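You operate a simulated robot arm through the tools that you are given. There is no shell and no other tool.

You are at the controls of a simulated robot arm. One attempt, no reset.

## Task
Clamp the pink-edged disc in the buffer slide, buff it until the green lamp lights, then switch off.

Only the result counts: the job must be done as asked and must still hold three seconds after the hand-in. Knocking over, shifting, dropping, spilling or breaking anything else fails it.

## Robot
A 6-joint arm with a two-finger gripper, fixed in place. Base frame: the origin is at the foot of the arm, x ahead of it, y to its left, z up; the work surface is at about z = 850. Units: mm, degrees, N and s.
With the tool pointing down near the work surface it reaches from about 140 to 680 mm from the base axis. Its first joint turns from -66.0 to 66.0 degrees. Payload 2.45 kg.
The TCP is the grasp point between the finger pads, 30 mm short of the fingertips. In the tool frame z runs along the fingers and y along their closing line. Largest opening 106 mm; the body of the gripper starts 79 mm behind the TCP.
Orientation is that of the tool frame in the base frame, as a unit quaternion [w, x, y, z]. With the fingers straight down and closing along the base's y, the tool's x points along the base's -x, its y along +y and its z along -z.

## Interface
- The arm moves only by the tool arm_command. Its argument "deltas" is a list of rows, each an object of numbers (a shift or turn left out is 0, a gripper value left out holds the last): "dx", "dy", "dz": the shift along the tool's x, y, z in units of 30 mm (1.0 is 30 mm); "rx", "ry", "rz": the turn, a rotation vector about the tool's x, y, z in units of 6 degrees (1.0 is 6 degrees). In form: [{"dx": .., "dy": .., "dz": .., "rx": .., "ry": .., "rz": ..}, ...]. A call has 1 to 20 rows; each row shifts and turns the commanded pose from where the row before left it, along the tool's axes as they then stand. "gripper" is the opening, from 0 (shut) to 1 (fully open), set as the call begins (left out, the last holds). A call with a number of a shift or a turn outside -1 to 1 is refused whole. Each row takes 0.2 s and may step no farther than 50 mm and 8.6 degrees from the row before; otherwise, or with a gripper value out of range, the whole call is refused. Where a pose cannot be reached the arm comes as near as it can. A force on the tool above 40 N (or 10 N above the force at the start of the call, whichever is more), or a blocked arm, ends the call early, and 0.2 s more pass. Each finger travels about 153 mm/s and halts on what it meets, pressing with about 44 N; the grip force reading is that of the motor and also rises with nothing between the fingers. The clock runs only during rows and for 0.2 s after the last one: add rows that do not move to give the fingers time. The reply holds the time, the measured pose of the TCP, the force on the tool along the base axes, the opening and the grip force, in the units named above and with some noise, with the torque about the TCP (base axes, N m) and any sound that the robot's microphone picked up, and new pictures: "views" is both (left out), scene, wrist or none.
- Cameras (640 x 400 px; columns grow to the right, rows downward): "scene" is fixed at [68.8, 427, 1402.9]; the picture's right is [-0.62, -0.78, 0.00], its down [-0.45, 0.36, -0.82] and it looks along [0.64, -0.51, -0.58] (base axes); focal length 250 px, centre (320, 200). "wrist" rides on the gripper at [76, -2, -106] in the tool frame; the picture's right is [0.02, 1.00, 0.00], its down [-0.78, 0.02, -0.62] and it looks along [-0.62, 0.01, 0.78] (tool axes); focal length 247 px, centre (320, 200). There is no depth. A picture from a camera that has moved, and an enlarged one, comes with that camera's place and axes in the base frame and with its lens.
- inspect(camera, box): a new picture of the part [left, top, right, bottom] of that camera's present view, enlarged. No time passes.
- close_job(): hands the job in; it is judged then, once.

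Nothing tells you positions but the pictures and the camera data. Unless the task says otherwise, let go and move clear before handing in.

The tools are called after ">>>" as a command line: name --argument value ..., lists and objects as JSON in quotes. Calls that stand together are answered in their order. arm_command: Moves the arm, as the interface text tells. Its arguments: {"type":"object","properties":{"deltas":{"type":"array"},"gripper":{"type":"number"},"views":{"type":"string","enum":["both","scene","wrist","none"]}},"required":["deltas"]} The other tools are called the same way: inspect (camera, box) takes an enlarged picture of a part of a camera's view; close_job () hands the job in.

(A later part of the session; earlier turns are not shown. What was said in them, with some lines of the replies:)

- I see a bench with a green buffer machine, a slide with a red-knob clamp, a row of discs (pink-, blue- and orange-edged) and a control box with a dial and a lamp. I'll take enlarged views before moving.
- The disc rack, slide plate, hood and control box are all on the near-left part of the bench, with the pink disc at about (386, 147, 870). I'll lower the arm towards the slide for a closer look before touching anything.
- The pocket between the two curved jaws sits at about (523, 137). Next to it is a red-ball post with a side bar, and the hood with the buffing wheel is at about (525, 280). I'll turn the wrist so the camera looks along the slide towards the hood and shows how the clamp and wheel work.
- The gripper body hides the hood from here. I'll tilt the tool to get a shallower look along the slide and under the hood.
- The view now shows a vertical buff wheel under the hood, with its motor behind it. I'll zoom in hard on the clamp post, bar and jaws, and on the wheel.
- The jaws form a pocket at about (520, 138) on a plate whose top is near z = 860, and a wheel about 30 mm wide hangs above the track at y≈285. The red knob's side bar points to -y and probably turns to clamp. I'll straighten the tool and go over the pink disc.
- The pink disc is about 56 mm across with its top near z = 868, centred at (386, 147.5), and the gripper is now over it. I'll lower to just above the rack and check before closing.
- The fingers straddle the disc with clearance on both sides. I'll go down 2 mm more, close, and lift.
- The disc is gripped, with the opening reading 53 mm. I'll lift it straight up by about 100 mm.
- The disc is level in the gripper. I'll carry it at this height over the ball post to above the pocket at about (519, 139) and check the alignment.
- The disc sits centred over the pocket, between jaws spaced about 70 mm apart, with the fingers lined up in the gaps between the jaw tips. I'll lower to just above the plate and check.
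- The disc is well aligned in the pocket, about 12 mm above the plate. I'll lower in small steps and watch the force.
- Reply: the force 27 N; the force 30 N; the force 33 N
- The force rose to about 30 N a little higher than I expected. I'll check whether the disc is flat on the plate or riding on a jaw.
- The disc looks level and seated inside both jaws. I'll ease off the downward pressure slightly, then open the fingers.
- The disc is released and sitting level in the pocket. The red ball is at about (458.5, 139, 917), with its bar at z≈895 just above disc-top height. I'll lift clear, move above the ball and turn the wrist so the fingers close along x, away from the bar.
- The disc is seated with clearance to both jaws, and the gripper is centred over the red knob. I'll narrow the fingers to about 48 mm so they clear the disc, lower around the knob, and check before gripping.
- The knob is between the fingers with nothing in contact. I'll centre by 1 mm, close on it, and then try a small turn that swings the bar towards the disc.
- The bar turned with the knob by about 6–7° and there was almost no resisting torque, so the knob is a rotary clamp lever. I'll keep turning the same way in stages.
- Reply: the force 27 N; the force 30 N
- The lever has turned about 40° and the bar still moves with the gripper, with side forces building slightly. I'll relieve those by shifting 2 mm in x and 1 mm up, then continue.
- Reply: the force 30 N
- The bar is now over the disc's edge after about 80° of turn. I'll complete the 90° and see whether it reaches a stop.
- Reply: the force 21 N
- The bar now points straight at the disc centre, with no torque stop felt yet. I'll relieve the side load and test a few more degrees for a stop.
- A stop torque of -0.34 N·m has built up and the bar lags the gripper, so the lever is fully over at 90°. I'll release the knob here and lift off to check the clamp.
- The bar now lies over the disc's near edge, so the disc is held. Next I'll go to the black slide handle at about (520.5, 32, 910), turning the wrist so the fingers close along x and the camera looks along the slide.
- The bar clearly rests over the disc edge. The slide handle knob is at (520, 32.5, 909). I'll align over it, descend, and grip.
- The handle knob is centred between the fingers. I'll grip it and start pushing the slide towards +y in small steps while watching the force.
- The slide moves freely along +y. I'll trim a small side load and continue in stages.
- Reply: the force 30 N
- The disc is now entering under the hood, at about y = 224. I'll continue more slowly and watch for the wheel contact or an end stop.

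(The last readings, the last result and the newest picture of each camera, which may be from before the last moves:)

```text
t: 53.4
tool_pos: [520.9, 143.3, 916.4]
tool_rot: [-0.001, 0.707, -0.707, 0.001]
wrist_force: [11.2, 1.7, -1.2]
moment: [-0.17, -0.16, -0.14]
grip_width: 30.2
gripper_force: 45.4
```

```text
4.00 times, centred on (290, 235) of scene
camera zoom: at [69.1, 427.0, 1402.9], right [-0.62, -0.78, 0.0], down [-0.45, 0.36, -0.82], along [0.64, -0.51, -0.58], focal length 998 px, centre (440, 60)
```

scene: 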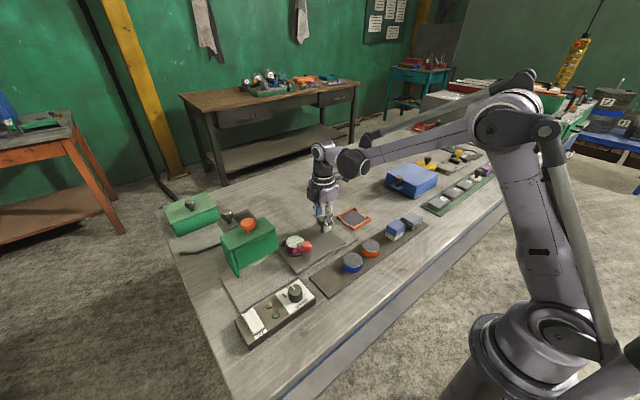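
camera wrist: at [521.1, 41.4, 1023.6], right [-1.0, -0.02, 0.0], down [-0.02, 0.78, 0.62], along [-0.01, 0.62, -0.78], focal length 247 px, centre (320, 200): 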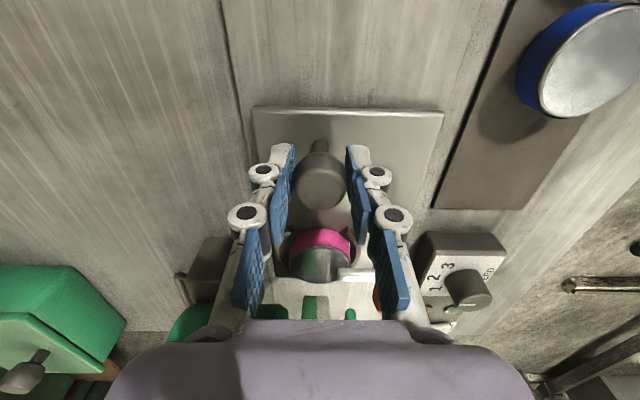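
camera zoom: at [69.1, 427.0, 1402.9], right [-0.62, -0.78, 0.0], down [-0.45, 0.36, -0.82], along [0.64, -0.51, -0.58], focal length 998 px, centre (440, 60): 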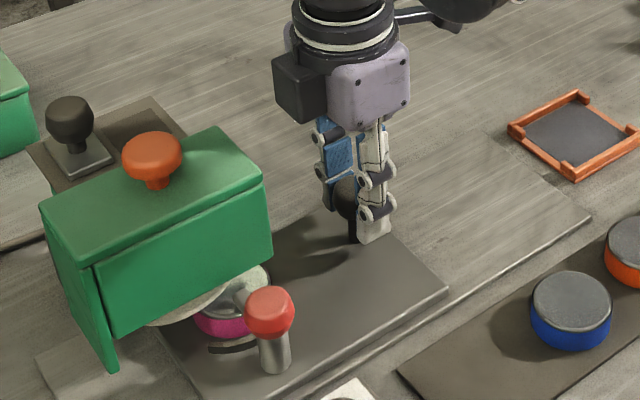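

>>> arm_command --deltas '[{"dx": -0.15, "dy": -0.02}, {"dx": -0.15}, {"dx": -0.15}, {"dx": -0.15}, {}]' --views "none"

>>> inspect --camera "scene" --box '[215, 185, 365, 285]'

>>> inspect --camera "wrist" --box '[230, 180, 430, 330]'

```text
t: 54.6
tool_pos: [520.2, 159.9, 916.1]
tool_rot: [0.0, 0.708, -0.706, 0.001]
wrist_force: [2.2, 0.4, -17.4]
moment: [-0.22, -0.11, -0.08]
grip_width: 30.7
gripper_force: 44.4
```

```text
4.00 times, centred on (290, 235) of scene
camera zoom: at [69.1, 427.1, 1402.9], right [-0.62, -0.78, 0.0], down [-0.45, 0.36, -0.82], along [0.64, -0.51, -0.58], focal length 998 px, centre (440, 60)
```

zoom: 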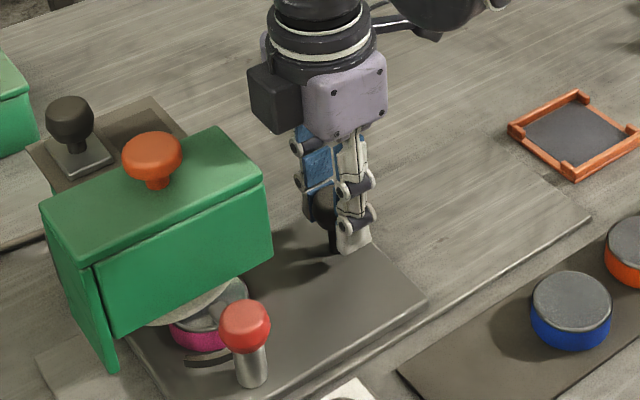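

```text
2.67 times, centred on (330, 255) of wrist
camera zoom: at [521.5, 83.2, 1023.7], right [-1.0, -0.02, 0.0], down [-0.02, 0.78, 0.62], along [-0.01, 0.62, -0.78], focal length 659 px, centre (293, 53)
```

zoom: 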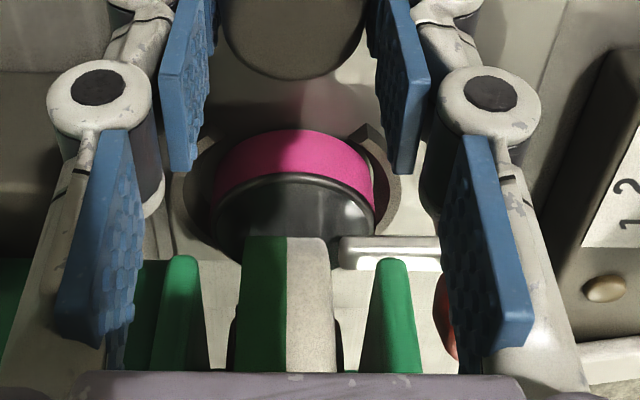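

>>> arm_command --deltas '[{"dx": -0.12, "dz": 0.012}, {"dx": -0.12}, {"dx": -0.12}, {}]' --views "none"

>>> inspect --camera "scene" --box '[215, 185, 365, 285]'

>>> inspect --camera "wrist" --box '[230, 180, 430, 330]'

```text
t: 55.6
tool_pos: [520.5, 170.6, 917.1]
tool_rot: [0.0, 0.708, -0.706, 0.0]
wrist_force: [-3.0, 2.0, -6.8]
moment: [-0.63, 0.11, -0.11]
grip_width: 30.3
gripper_force: 45.0
```

```text
4.00 times, centred on (290, 235) of scene
camera zoom: at [68.9, 427.1, 1402.9], right [-0.62, -0.78, 0.0], down [-0.45, 0.36, -0.82], along [0.64, -0.51, -0.58], focal length 998 px, centre (440, 60)
```

zoom: 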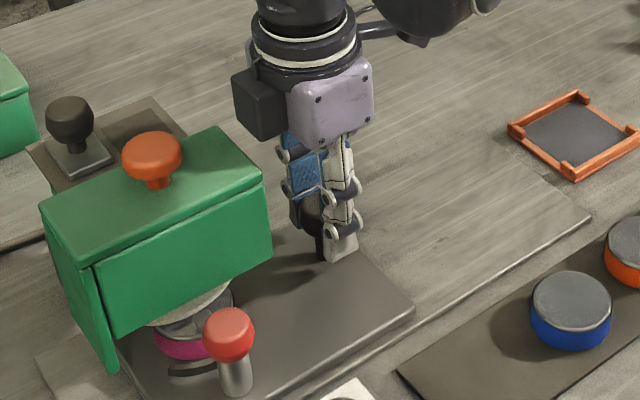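

```text
2.67 times, centred on (330, 255) of wrist
camera zoom: at [521.4, 94.1, 1023.7], right [-1.0, -0.02, 0.0], down [-0.02, 0.78, 0.62], along [-0.01, 0.62, -0.78], focal length 659 px, centre (293, 53)
```

zoom: 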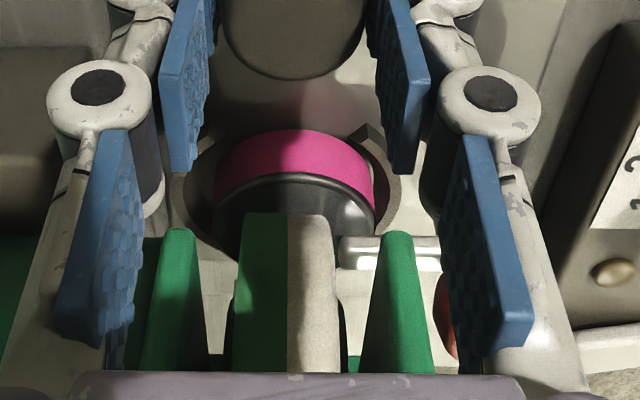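

>>> arm_command --deltas '[{"dx": -0.1}, {"dx": -0.1}, {"dx": -0.1}, {}]' --views "none"

>>> inspect --camera "scene" --box '[225, 205, 325, 285]'

>>> inspect --camera "wrist" --box '[230, 180, 430, 330]'

```text
t: 56.6
tool_pos: [520.9, 174.9, 917.3]
tool_rot: [-0.004, -0.705, 0.709, -0.003]
wrist_force: [-11.3, -31.6, -7.3]
moment: [-0.27, 0.03, 0.05]
grip_width: 30.6
gripper_force: 44.7
```

```text
5.00 times, centred on (275, 245) of scene
camera zoom: at [68.7, 426.2, 1403.2], right [-0.62, -0.78, 0.0], down [-0.45, 0.36, -0.82], along [0.64, -0.51, -0.58], focal length 1248 px, centre (545, -25)
```

zoom: 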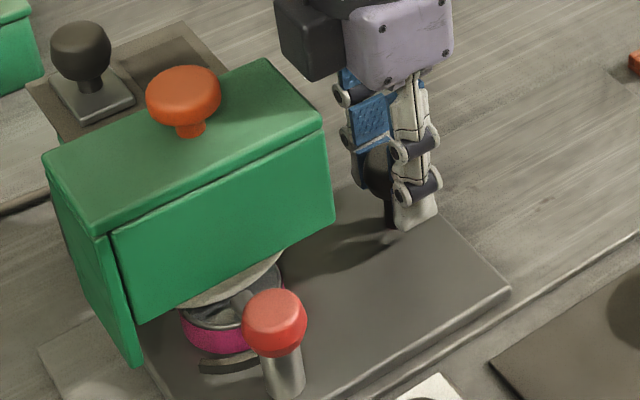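

```text
2.67 times, centred on (330, 255) of wrist
camera zoom: at [521.3, 98.6, 1024.6], right [-1.0, -0.02, 0.0], down [-0.01, 0.79, 0.61], along [-0.01, 0.61, -0.79], focal length 659 px, centre (293, 53)
```

zoom: 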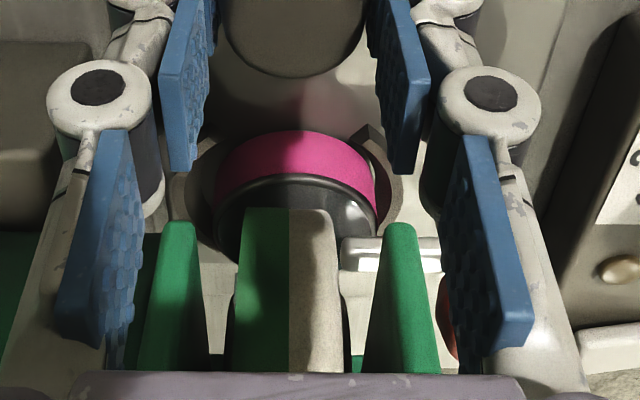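

The slide hit its end stop, with -32 N along y, and the disc is under the wheel at y≈281. I'll ease the command back to zero load and then release the handle.

>>> arm_command --deltas '[{"dx": 0.06}, {"dx": 0.04}, {}]' --views "none"

```text
t: 57.4
tool_pos: [519.9, 175.9, 916.8]
tool_rot: [-0.001, -0.707, 0.707, -0.003]
wrist_force: [-4.6, -19.4, -8.4]
moment: [-1.22, 0.14, 0.01]
grip_width: 30.6
gripper_force: 45.2
```

>>> arm_command --deltas '[{"dx": 0.04}, {}]' --views "none"

>>> arm_command --deltas '[{}, {}]' --gripper 0.5 --views "none"

>>> inspect --camera "wrist" --box '[230, 180, 430, 330]'

>>> inspect --camera "scene" --box '[225, 205, 325, 285]'

```text
t: 58.0
tool_pos: [521.1, 175.4, 916.6]
tool_rot: [0.001, 0.708, -0.706, 0.001]
wrist_force: [-8.8, -13.3, -6.0]
moment: [-1.42, 0.04, 0.09]
grip_width: 30.6
gripper_force: 45.1
```

```text
t: 58.6
tool_pos: [520.5, 177.4, 917.6]
tool_rot: [-0.001, 0.708, -0.707, 0.0]
wrist_force: [-0.6, 0.3, 0.3]
moment: [0.01, 0.02, 0.0]
grip_width: 53.3
gripper_force: 0.0
```

```text
2.67 times, centred on (330, 255) of wrist
camera zoom: at [521.7, 99.0, 1023.8], right [-1.0, -0.02, 0.0], down [-0.02, 0.78, 0.62], along [-0.01, 0.62, -0.78], focal length 659 px, centre (293, 53)
```

zoom: 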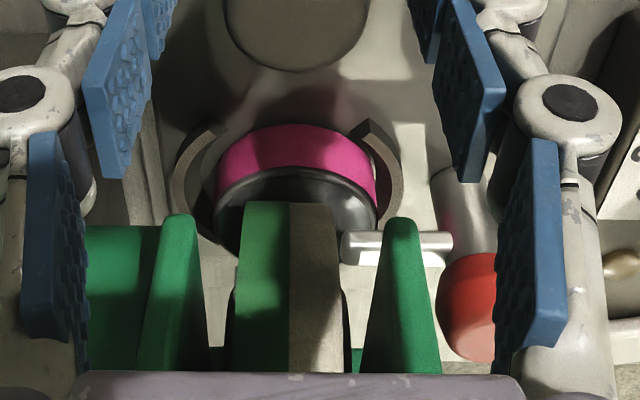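

```text
5.00 times, centred on (275, 245) of scene
camera zoom: at [68.8, 427.0, 1402.9], right [-0.62, -0.78, 0.0], down [-0.45, 0.36, -0.82], along [0.64, -0.51, -0.58], focal length 1248 px, centre (545, -25)
```

zoom: 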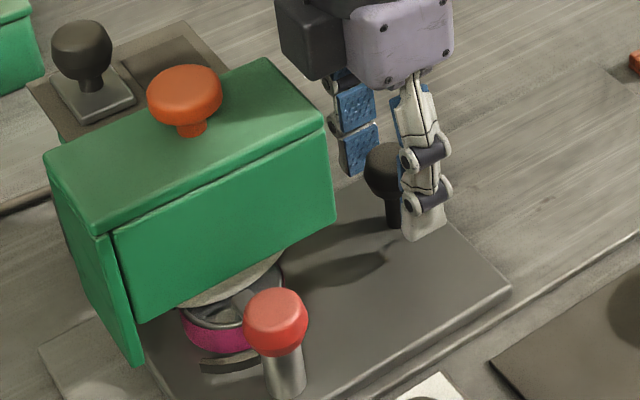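

The slide is in place: disc under the wheel, bar clear of the wheel. I'll lift off the handle, straighten the wrist, and then go to look at the control box.

>>> arm_command --deltas '[{"dz": -0.7}, {"dz": -1}, {"dz": -1}, {"dz": -1}, {"dz": -1}, {"rz": 1}, {"rz": 1}, {"rz": 1}, {"rz": 1}, {"rz": 1}, {"rz": 1}, {"rz": 1}, {"rz": 1}, {"rz": 1}, {"rz": 1}, {"rz": 1}, {"rz": 1}, {"rz": 1}, {"rz": 1}, {"rz": 1}]' --views "wrist"

>>> inspect --camera "scene" --box '[225, 205, 345, 295]'

```text
t: 62.8
tool_pos: [519.8, 175.7, 1058.1]
tool_rot: [0.0, 0.001, 1.0, 0.001]
wrist_force: [0.1, -0.4, -0.4]
moment: [0.01, 0.0, 0.01]
grip_width: 52.9
gripper_force: 0.1
camera wrist: at [443.5, 172.9, 1164.8], right [-0.02, 1.0, 0.0], down [0.78, 0.02, 0.62], along [0.62, 0.01, -0.78], focal length 247 px, centre (320, 200)
```

wrist: 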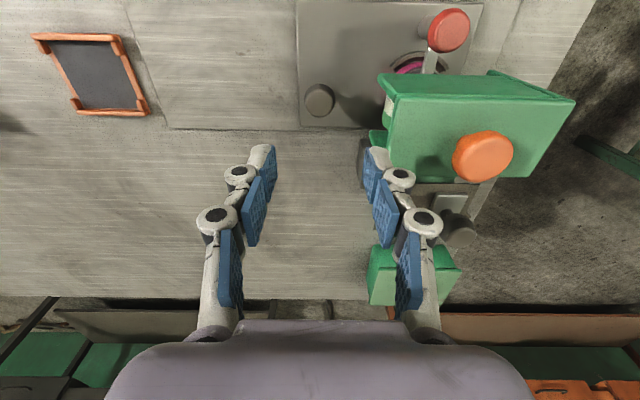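

```text
4.44 times, centred on (285, 250) of scene
camera zoom: at [68.8, 427.0, 1402.9], right [-0.62, -0.78, 0.0], down [-0.45, 0.36, -0.82], along [0.64, -0.51, -0.58], focal length 1109 px, centre (476, -22)
```

zoom: 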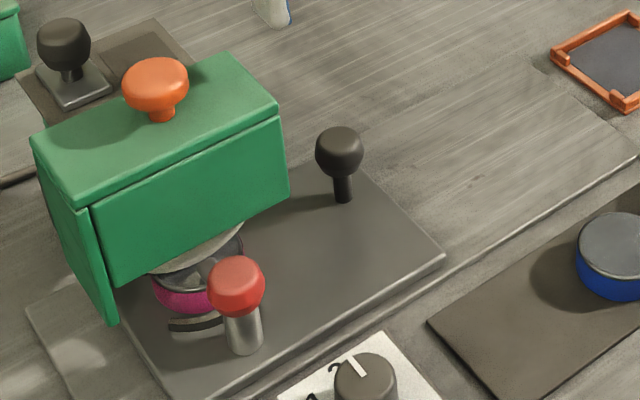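

The slide stays in place. I'm moving to a viewpoint over the control box to check the rocker and lamps.

>>> arm_command --deltas '[{"dx": 0.8, "dy": 0.4}, {"dx": 0.8, "dy": 0.4}, {"dx": 0.8, "dy": 0.5}, {"dx": 0.8, "dy": 0.7, "dz": 0.3}, {"dx": 0.7, "dy": 0.7, "dz": 0.3}, {"dx": 0.7, "dy": 0.7, "dz": 0.3}, {"dx": 0.7, "dy": 0.7, "dz": 0.3}, {"dx": 0.6, "dy": 0.7, "dz": 0.3}, {"dx": 0.4, "dy": 0.7, "dz": 0.3}, {}]' --gripper 0.0

>>> inspect --camera "wrist" --box '[180, 60, 420, 200]'

>>> inspect --camera "scene" --box '[220, 270, 330, 360]'

```text
t: 65.0
tool_pos: [331.2, 342.5, 1002.5]
tool_rot: [0.0, -0.001, 1.0, 0.0]
wrist_force: [-0.6, 0.5, 0.1]
moment: [-0.02, 0.01, 0.0]
grip_width: 0.0
gripper_force: 28.4
camera wrist: at [254.7, 340.7, 1109.8], right [-0.02, 1.0, 0.0], down [0.78, 0.02, 0.62], along [0.62, 0.01, -0.78], focal length 247 px, centre (320, 200)
```

scene: 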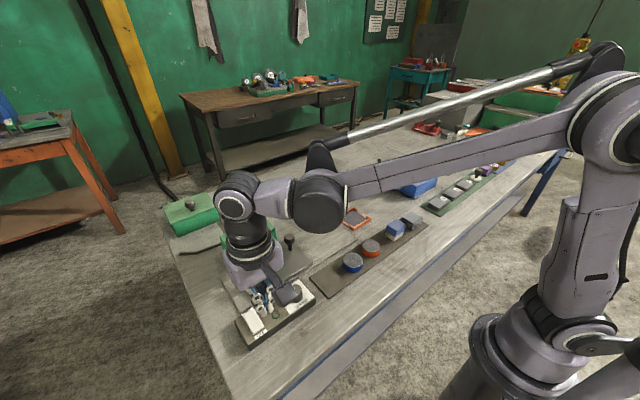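
wrist: 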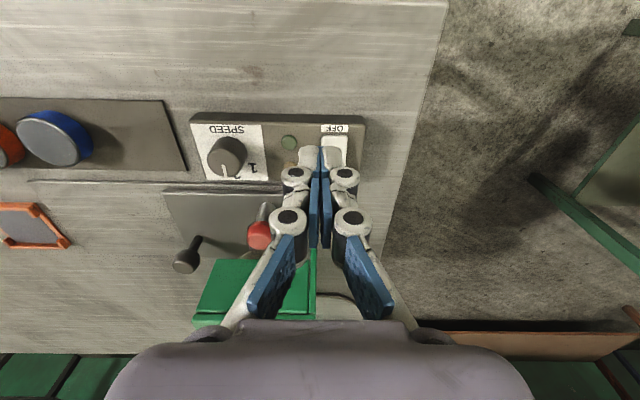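

```text
2.67 times, centred on (300, 130) of wrist
camera zoom: at [254.7, 340.7, 1109.8], right [-0.02, 1.0, 0.0], down [0.78, 0.02, 0.62], along [0.62, 0.01, -0.78], focal length 659 px, centre (373, 387)
```

zoom: 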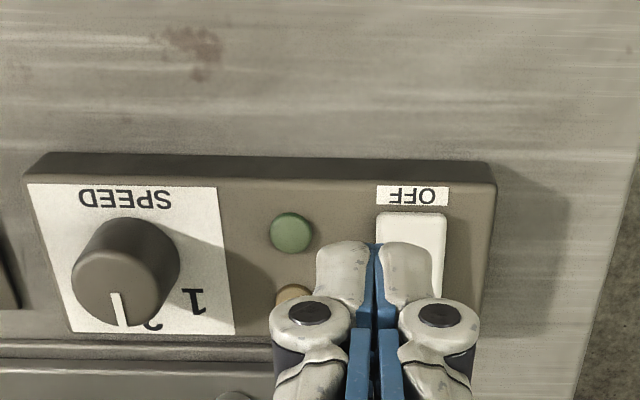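

```text
4.44 times, centred on (275, 315) of scene
camera zoom: at [68.8, 427.0, 1402.9], right [-0.62, -0.78, 0.0], down [-0.45, 0.36, -0.82], along [0.64, -0.51, -0.58], focal length 1109 px, centre (520, -311)
```

zoom: 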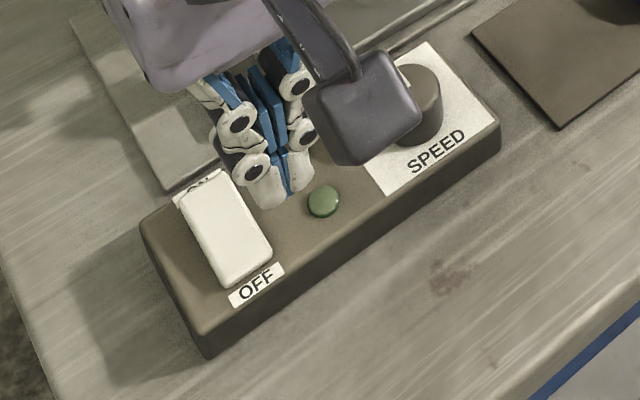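

The rocker's OFF end is down and its ON end, towards +x, is raised. It is centred at y≈356 and spans x≈353–400. I'll bring the closed fingertips above the ON end.

>>> arm_command --deltas '[{"dx": -0.69, "dy": 0.147}, {"dx": -0.69, "dy": 0.147}, {"dx": -0.69, "dy": 0.147}, {"dz": 0.6}, {"dz": 0.6}, {"dz": 0.6}, {}]'

>>> inspect --camera "wrist" --box '[200, 60, 440, 210]'

>>> inspect --camera "scene" --box '[220, 270, 310, 350]'

```text
t: 66.6
tool_pos: [392.7, 354.6, 948.3]
tool_rot: [0.0, 0.0, 1.0, 0.001]
wrist_force: [0.6, 0.1, 0.3]
moment: [0.0, -0.02, 0.01]
grip_width: 0.0
gripper_force: 29.0
camera wrist: at [316.4, 352.1, 1055.9], right [-0.02, 1.0, 0.0], down [0.78, 0.02, 0.62], along [0.62, 0.01, -0.78], focal length 247 px, centre (320, 200)
```

scene: 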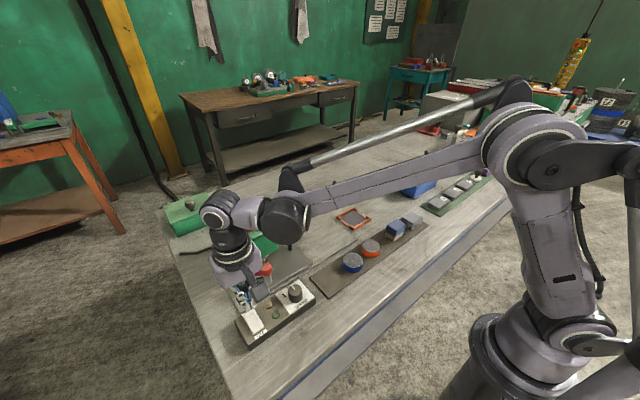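
wrist: 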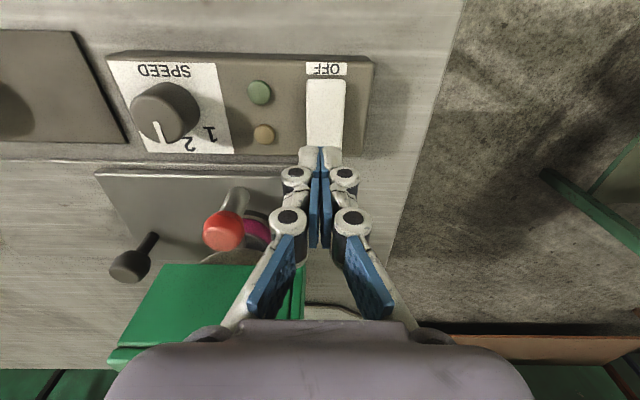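

```text
2.67 times, centred on (320, 135) of wrist
camera zoom: at [316.4, 352.1, 1055.9], right [-0.02, 1.0, 0.0], down [0.78, 0.02, 0.62], along [0.62, 0.01, -0.78], focal length 659 px, centre (320, 373)
```

zoom: 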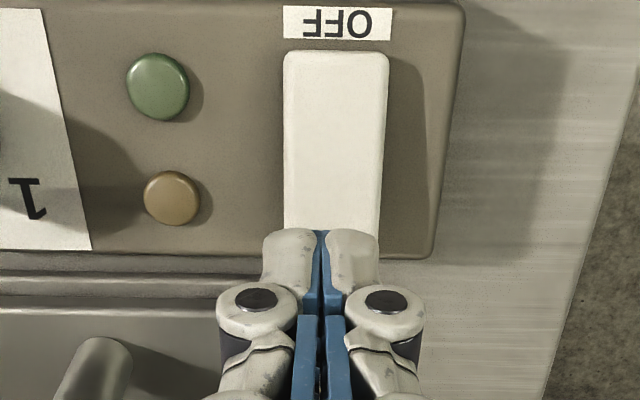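

```text
5.00 times, centred on (265, 310) of scene
camera zoom: at [68.8, 427.0, 1402.9], right [-0.62, -0.78, 0.0], down [-0.45, 0.36, -0.82], along [0.64, -0.51, -0.58], focal length 1248 px, centre (595, -350)
```

zoom: 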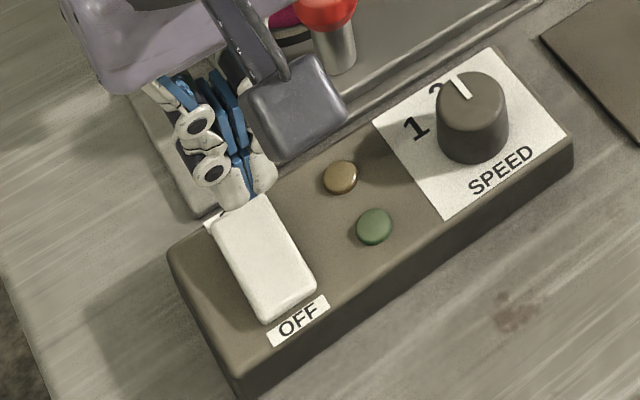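

The fingertips are over the ON end. I'll adjust by a few millimetres and lower in small steps until the rocker tips over.

>>> arm_command --deltas '[{"dx": -0.09, "dy": 0.06, "dz": 0.3}, {"dz": 0.4}, {}]' --views "none"

>>> arm_command --deltas '[{"dz": 0.1}, {"dz": 0.1}, {}]' --views "wrist"

```text
t: 67.4
tool_pos: [396.7, 356.2, 928.9]
tool_rot: [0.0, 0.0, 1.0, 0.0]
wrist_force: [0.2, -0.1, 0.3]
moment: [0.0, 0.02, 0.01]
grip_width: 0.1
gripper_force: 28.5
```

```text
t: 68.2
tool_pos: [396.1, 357.5, 922.0]
tool_rot: [0.0, 0.0, 1.0, 0.0]
wrist_force: [0.2, -0.1, 0.1]
moment: [-0.03, -0.01, 0.02]
grip_width: 0.1
gripper_force: 28.8
camera wrist: at [319.5, 353.8, 1028.8], right [-0.02, 1.0, 0.0], down [0.78, 0.02, 0.62], along [0.62, 0.01, -0.78], focal length 247 px, centre (320, 200)
```

wrist: 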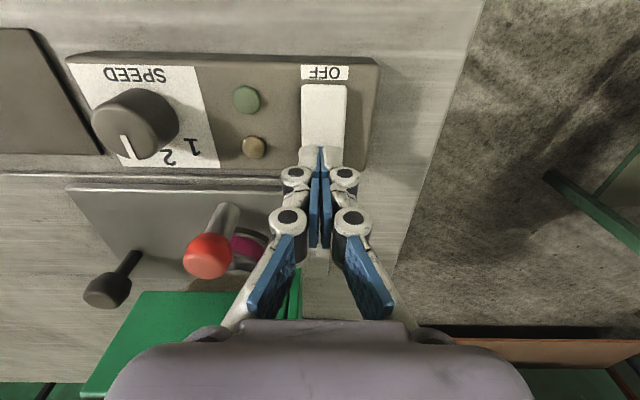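

>>> arm_command --deltas '[{"dz": 0.07}, {"dz": 0.07}, {}]' --views "none"

```text
t: 69.0
tool_pos: [397.0, 356.8, 918.2]
tool_rot: [0.0, 0.0, 1.0, 0.0]
wrist_force: [-0.1, 0.0, -0.1]
moment: [0.04, 0.01, 0.03]
grip_width: 6.1
gripper_force: 28.5
```

The grip width reading jumped to 6 mm with no contact force, which is odd. I'll look before continuing.

>>> inspect --camera "wrist" --box '[200, 60, 440, 210]'

>>> inspect --camera "scene" --box '[220, 270, 310, 350]'

```text
2.67 times, centred on (320, 135) of wrist
camera zoom: at [319.5, 353.7, 1024.7], right [-0.02, 1.0, 0.0], down [0.78, 0.02, 0.62], along [0.62, 0.01, -0.78], focal length 659 px, centre (320, 373)
```

zoom: 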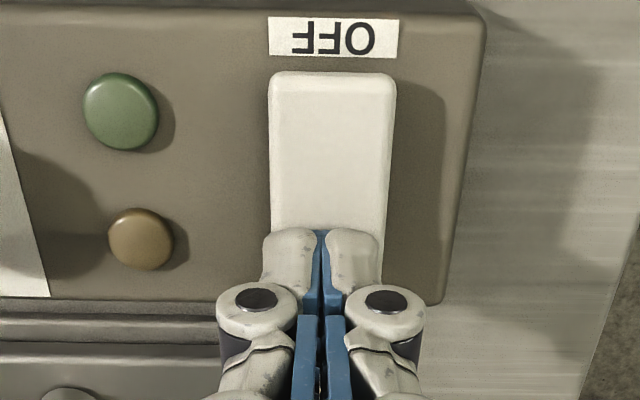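

```text
5.00 times, centred on (265, 310) of scene
camera zoom: at [68.8, 427.0, 1402.9], right [-0.62, -0.78, 0.0], down [-0.45, 0.36, -0.82], along [0.64, -0.51, -0.58], focal length 1248 px, centre (595, -350)
```

zoom: 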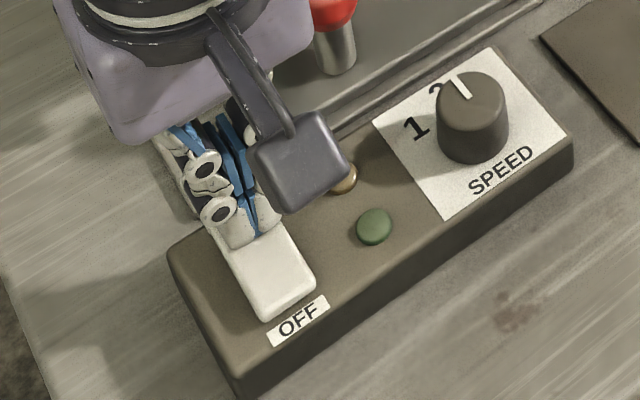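

The fingers are visibly still closed, so that reading was a glitch. I'll keep lowering in small steps.

>>> arm_command --deltas '[{"dz": 0.07}, {"dz": 0.07}, {}]' --views "none"

```text
t: 69.7
tool_pos: [396.2, 355.8, 914.8]
tool_rot: [0.001, 0.0, 1.0, 0.0]
wrist_force: [-0.6, -1.3, 4.6]
moment: [-0.05, 0.07, -0.01]
grip_width: 5.9
gripper_force: 28.8
stopped in row 3: the force on the tool passed its limit at 43 N (the readings are from after the stop); the commanded pose is now the measured one
```

>>> inspect --camera "wrist" --box '[180, 40, 440, 210]'

>>> inspect --camera "scene" --box '[220, 260, 310, 350]'

```text
2.35 times, centred on (310, 125) of wrist
camera zoom: at [319.6, 353.7, 1022.6], right [-0.02, 1.0, 0.0], down [0.78, 0.02, 0.62], along [0.62, 0.01, -0.78], focal length 581 px, centre (344, 376)
```

zoom: 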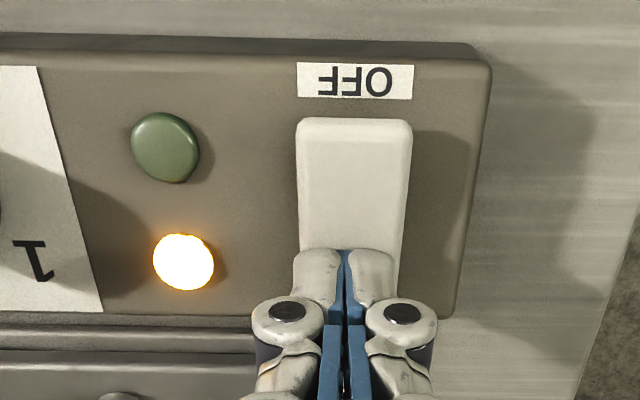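

```text
4.44 times, centred on (265, 305) of scene
camera zoom: at [68.7, 426.9, 1403.0], right [-0.62, -0.78, 0.0], down [-0.45, 0.36, -0.82], along [0.64, -0.51, -0.58], focal length 1109 px, centre (564, -267)
```

zoom: 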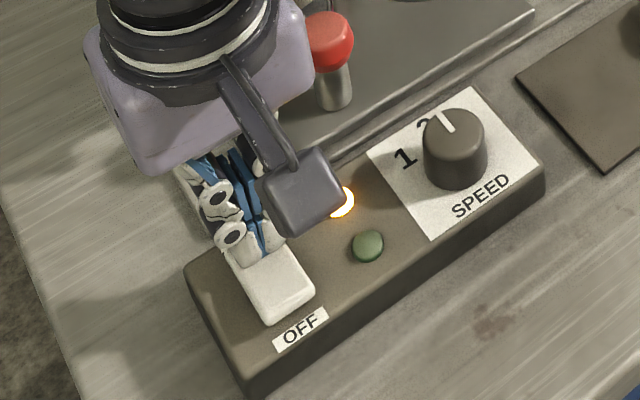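

The amber lamp is lit, so the motor is running. I'll lift slightly, hover over the raised OFF end, and watch the green lamp.

>>> arm_command --deltas '[{"dz": -0.5}, {"dx": 0.6}, {"dx": 0.57}]' --views "wrist"

>>> inspect --camera "wrist" --box '[180, 60, 440, 230]'

>>> inspect --camera "scene" --box '[210, 205, 330, 290]'

```text
t: 70.5
tool_pos: [359.7, 356.5, 930.7]
tool_rot: [0.0, 0.001, 1.0, 0.001]
wrist_force: [0.3, 0.1, 0.8]
moment: [0.02, 0.0, 0.02]
grip_width: 0.0
gripper_force: 28.1
camera wrist: at [283.5, 353.7, 1038.1], right [-0.02, 1.0, 0.0], down [0.78, 0.02, 0.62], along [0.62, 0.01, -0.78], focal length 247 px, centre (320, 200)
```

wrist: 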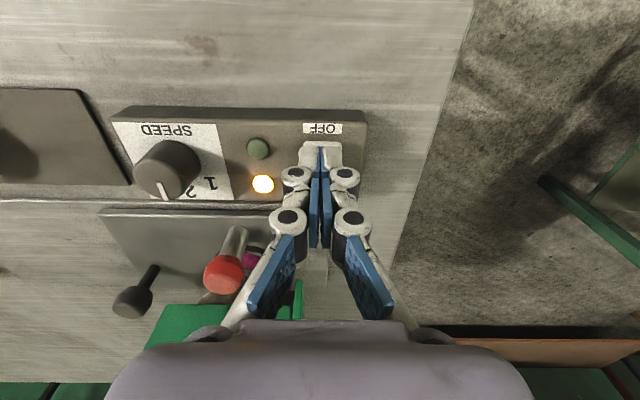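

```text
2.35 times, centred on (310, 145) of wrist
camera zoom: at [283.5, 353.7, 1038.1], right [-0.02, 1.0, 0.0], down [0.78, 0.02, 0.62], along [0.62, 0.01, -0.78], focal length 581 px, centre (344, 329)
```

zoom: 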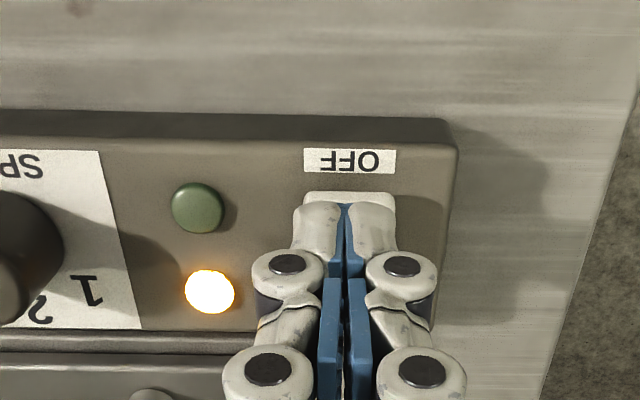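

```text
4.71 times, centred on (270, 248) of scene
camera zoom: at [68.9, 427.0, 1402.9], right [-0.62, -0.78, 0.0], down [-0.45, 0.36, -0.82], along [0.64, -0.51, -0.58], focal length 1174 px, centre (555, -24)
```

zoom: 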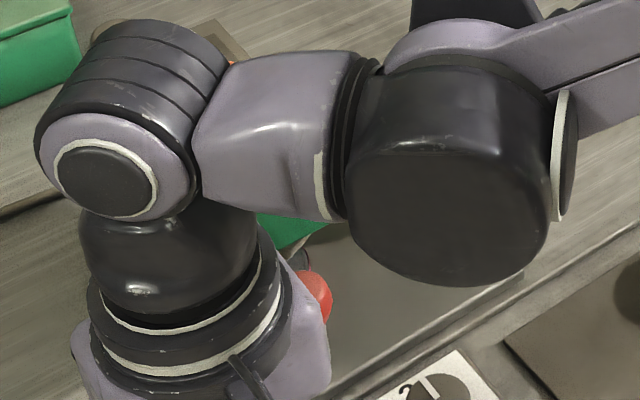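

The motor is running and I'm hovering over OFF. I'll wait in short intervals and watch the green lamp.

>>> arm_command --deltas '[{}, {}]' --views "wrist"

```text
t: 71.1
tool_pos: [360.7, 357.3, 931.1]
tool_rot: [0.001, 0.0, 1.0, 0.002]
wrist_force: [0.1, 0.2, -0.7]
moment: [-0.02, -0.01, -0.01]
grip_width: 0.4
gripper_force: 28.1
camera wrist: at [283.5, 353.8, 1038.1], right [-0.02, 1.0, 0.0], down [0.78, 0.02, 0.62], along [0.62, 0.01, -0.78], focal length 247 px, centre (320, 200)
```

wrist: 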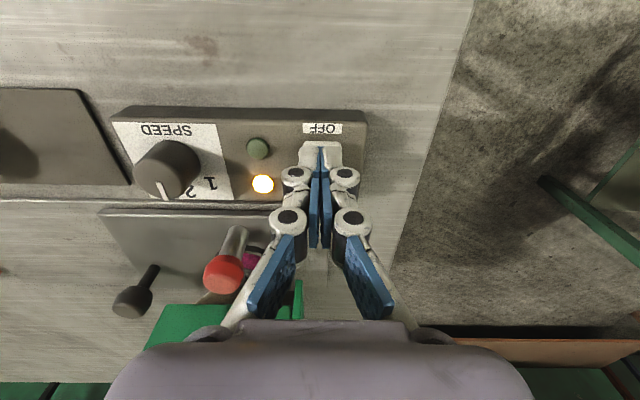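

>>> arm_command --deltas '[{}, {}, {}]' --views "wrist"

>>> inspect --camera "wrist" --box '[100, 200, 320, 380]'

```text
t: 71.9
tool_pos: [360.0, 356.7, 931.5]
tool_rot: [0.0, 0.0, 1.0, 0.001]
wrist_force: [0.5, 0.4, 0.8]
moment: [-0.02, 0.01, -0.02]
grip_width: 0.0
gripper_force: 29.2
camera wrist: at [283.6, 353.8, 1038.1], right [-0.02, 1.0, 0.0], down [0.78, 0.02, 0.62], along [0.62, 0.01, -0.78], focal length 247 px, centre (320, 200)
```

wrist: 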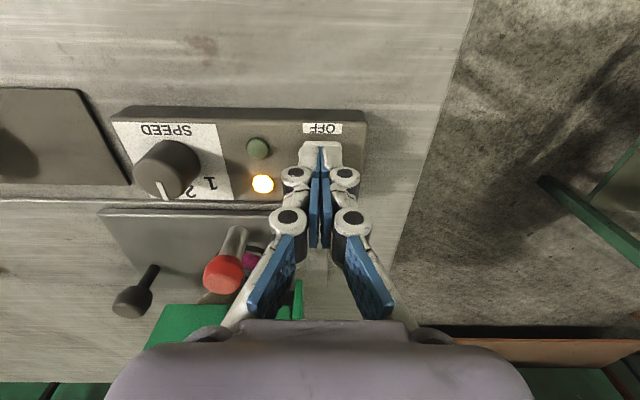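

```text
2.22 times, centred on (210, 290) of wrist
camera zoom: at [283.6, 353.8, 1038.1], right [-0.02, 1.0, 0.0], down [0.78, 0.02, 0.62], along [0.62, 0.01, -0.78], focal length 549 px, centre (564, 0)
```

zoom: 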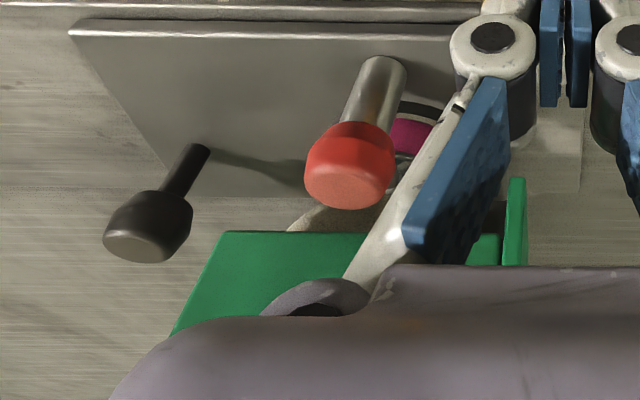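

>>> arm_command --deltas '[{}, {}, {}]' --views "wrist"

```text
t: 72.7
tool_pos: [359.9, 356.6, 931.3]
tool_rot: [0.001, 0.001, 1.0, 0.001]
wrist_force: [0.1, 0.1, 0.1]
moment: [-0.01, 0.0, -0.01]
grip_width: 0.0
gripper_force: 28.6
camera wrist: at [283.6, 353.8, 1038.1], right [-0.02, 1.0, 0.0], down [0.78, 0.02, 0.62], along [0.62, 0.01, -0.78], focal length 247 px, centre (320, 200)
```

wrist: 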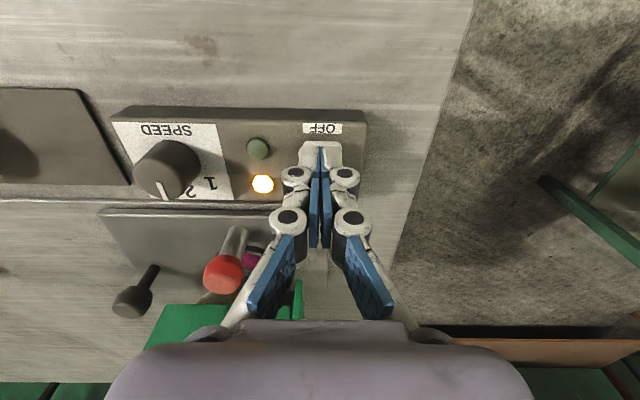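

>>> arm_command --deltas '[{}, {}, {}]' --views "wrist"

```text
t: 73.5
tool_pos: [360.9, 356.8, 932.2]
tool_rot: [0.001, 0.0, 1.0, 0.001]
wrist_force: [-1.4, -0.5, 0.4]
moment: [0.01, 0.01, 0.0]
grip_width: 0.1
gripper_force: 28.8
camera wrist: at [283.6, 353.8, 1038.1], right [-0.02, 1.0, 0.0], down [0.78, 0.02, 0.62], along [0.62, 0.01, -0.78], focal length 247 px, centre (320, 200)
```

wrist: 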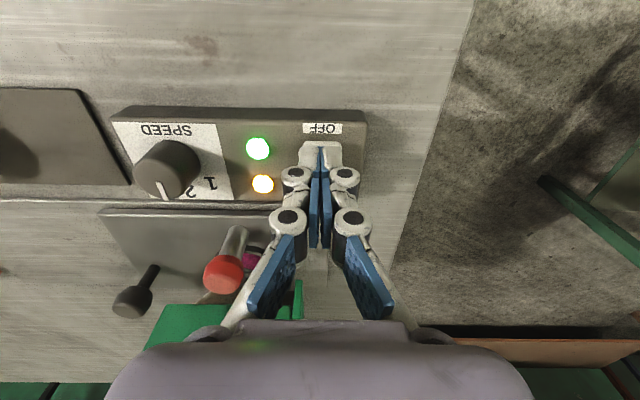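

The green lamp is lit, so I'm pressing the OFF end now.

>>> arm_command --deltas '[{"dz": 0.25}, {"dz": 0.2}, {"dz": 0.1}, {"dz": 0.07}, {"dz": 0.07}]' --views "wrist"

```text
t: 74.5
tool_pos: [360.8, 358.0, 915.0]
tool_rot: [0.001, -0.001, 1.0, 0.001]
wrist_force: [-2.5, -1.9, 10.3]
moment: [-0.04, -0.01, 0.0]
grip_width: 6.2
gripper_force: 28.8
stopped in row 4: the force on the tool passed its limit at 48 N (the readings are from after the stop); the commanded pose is now the measured one
camera wrist: at [284.3, 354.2, 1022.3], right [-0.02, 1.0, 0.0], down [0.78, 0.02, 0.62], along [0.62, 0.01, -0.78], focal length 247 px, centre (320, 200)
```

wrist: 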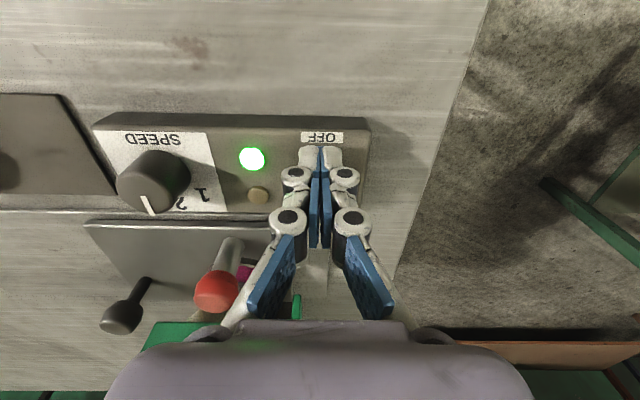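

The amber lamp is off and the green lamp stays lit, so the motor is switched off. I'll lift clear and check the final state.

>>> arm_command --deltas '[{"dz": -0.5}, {"dz": -1}, {"dz": -1}, {"dz": -1}, {"dz": -1}, {"dy": -0.9}, {"dy": -0.9}, {"dy": -0.9}, {"dy": -0.9}, {"dx": 0.3, "dy": -0.9}, {"dx": 0.3, "dy": -0.9}, {"dx": 0.3, "dy": -0.9}, {"dy": -0.9}, {}]'

>>> inspect --camera "scene" --box '[220, 205, 350, 355]'

>>> inspect --camera "scene" --box '[225, 230, 315, 290]'

```text
t: 77.5
tool_pos: [333.1, 140.7, 1049.6]
tool_rot: [0.001, -0.001, 1.0, 0.0]
wrist_force: [-0.4, -1.3, -0.5]
moment: [0.0, -0.02, -0.02]
grip_width: 0.0
gripper_force: 28.4
camera wrist: at [256.3, 136.5, 1157.2], right [-0.02, 1.0, 0.0], down [0.78, 0.02, 0.62], along [0.62, 0.02, -0.78], focal length 247 px, centre (320, 200)
```

scene: 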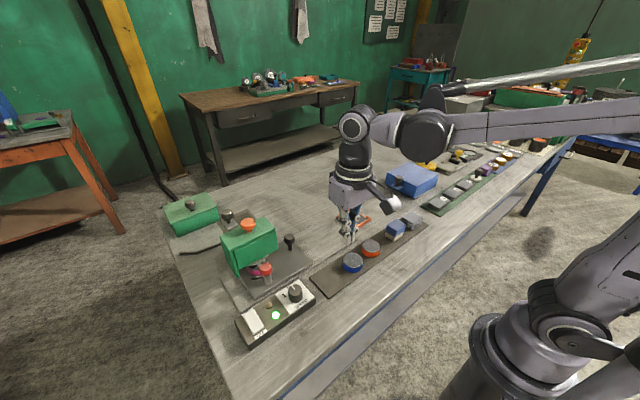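
wrist: 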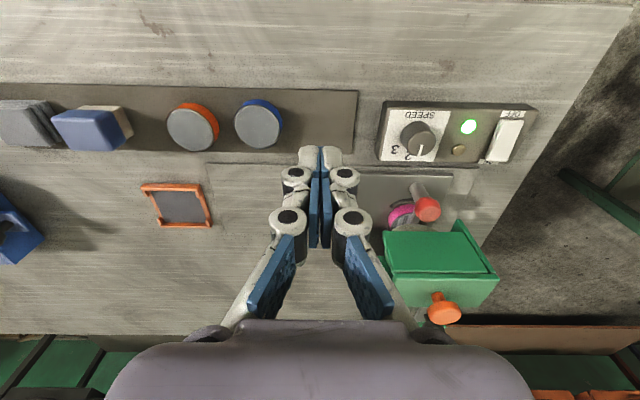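

```text
2.67 times, centred on (285, 280) of scene
camera zoom: at [68.8, 427.0, 1402.9], right [-0.62, -0.78, 0.0], down [-0.45, 0.36, -0.82], along [0.64, -0.51, -0.58], focal length 665 px, centre (413, -13)
```

zoom: 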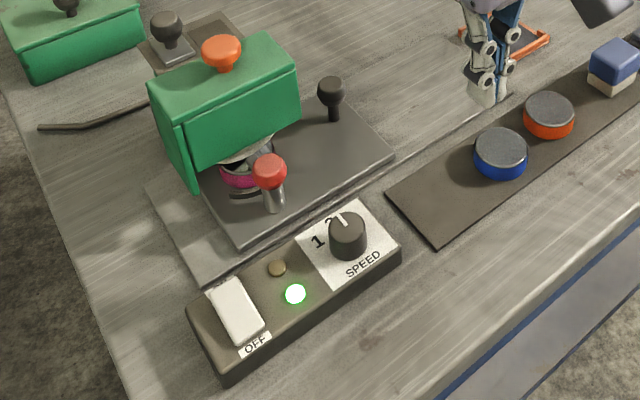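

```text
6.67 times, centred on (270, 260) of scene
camera zoom: at [68.8, 427.0, 1402.9], right [-0.62, -0.78, 0.0], down [-0.45, 0.36, -0.82], along [0.64, -0.51, -0.58], focal length 1664 px, centre (653, -200)
```

zoom: 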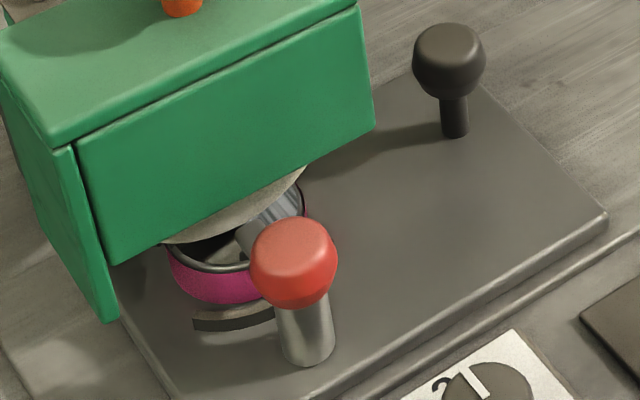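

The disc is clamped under the bar in the slide, the green lamp is lit, the rocker is at OFF with the amber lamp out, and nothing else has moved. The arm is clear, so I'm handing the job in.

>>> close_job

```text
The job is handed in.
```

The pink-edged disc is clamped in the buffer slide and buffed. The green lamp came on about 4 seconds after I switched the motor on, and I switched off about a second later.

At hand-in:
- **Clamp:** the red lever is turned fully over, with its bar across the disc's edge. The slide is at its end stop under the wheel.
- **Switch:** the rocker is at OFF, the amber lamp is out and the green lamp is still lit.
- **Surroundings:** the speed dial stayed at 2, nothing else was moved, and the arm is clear with nothing in the gripper.

The job has been handed in, but no verdict came back, so I can't confirm it passed the three-second check.
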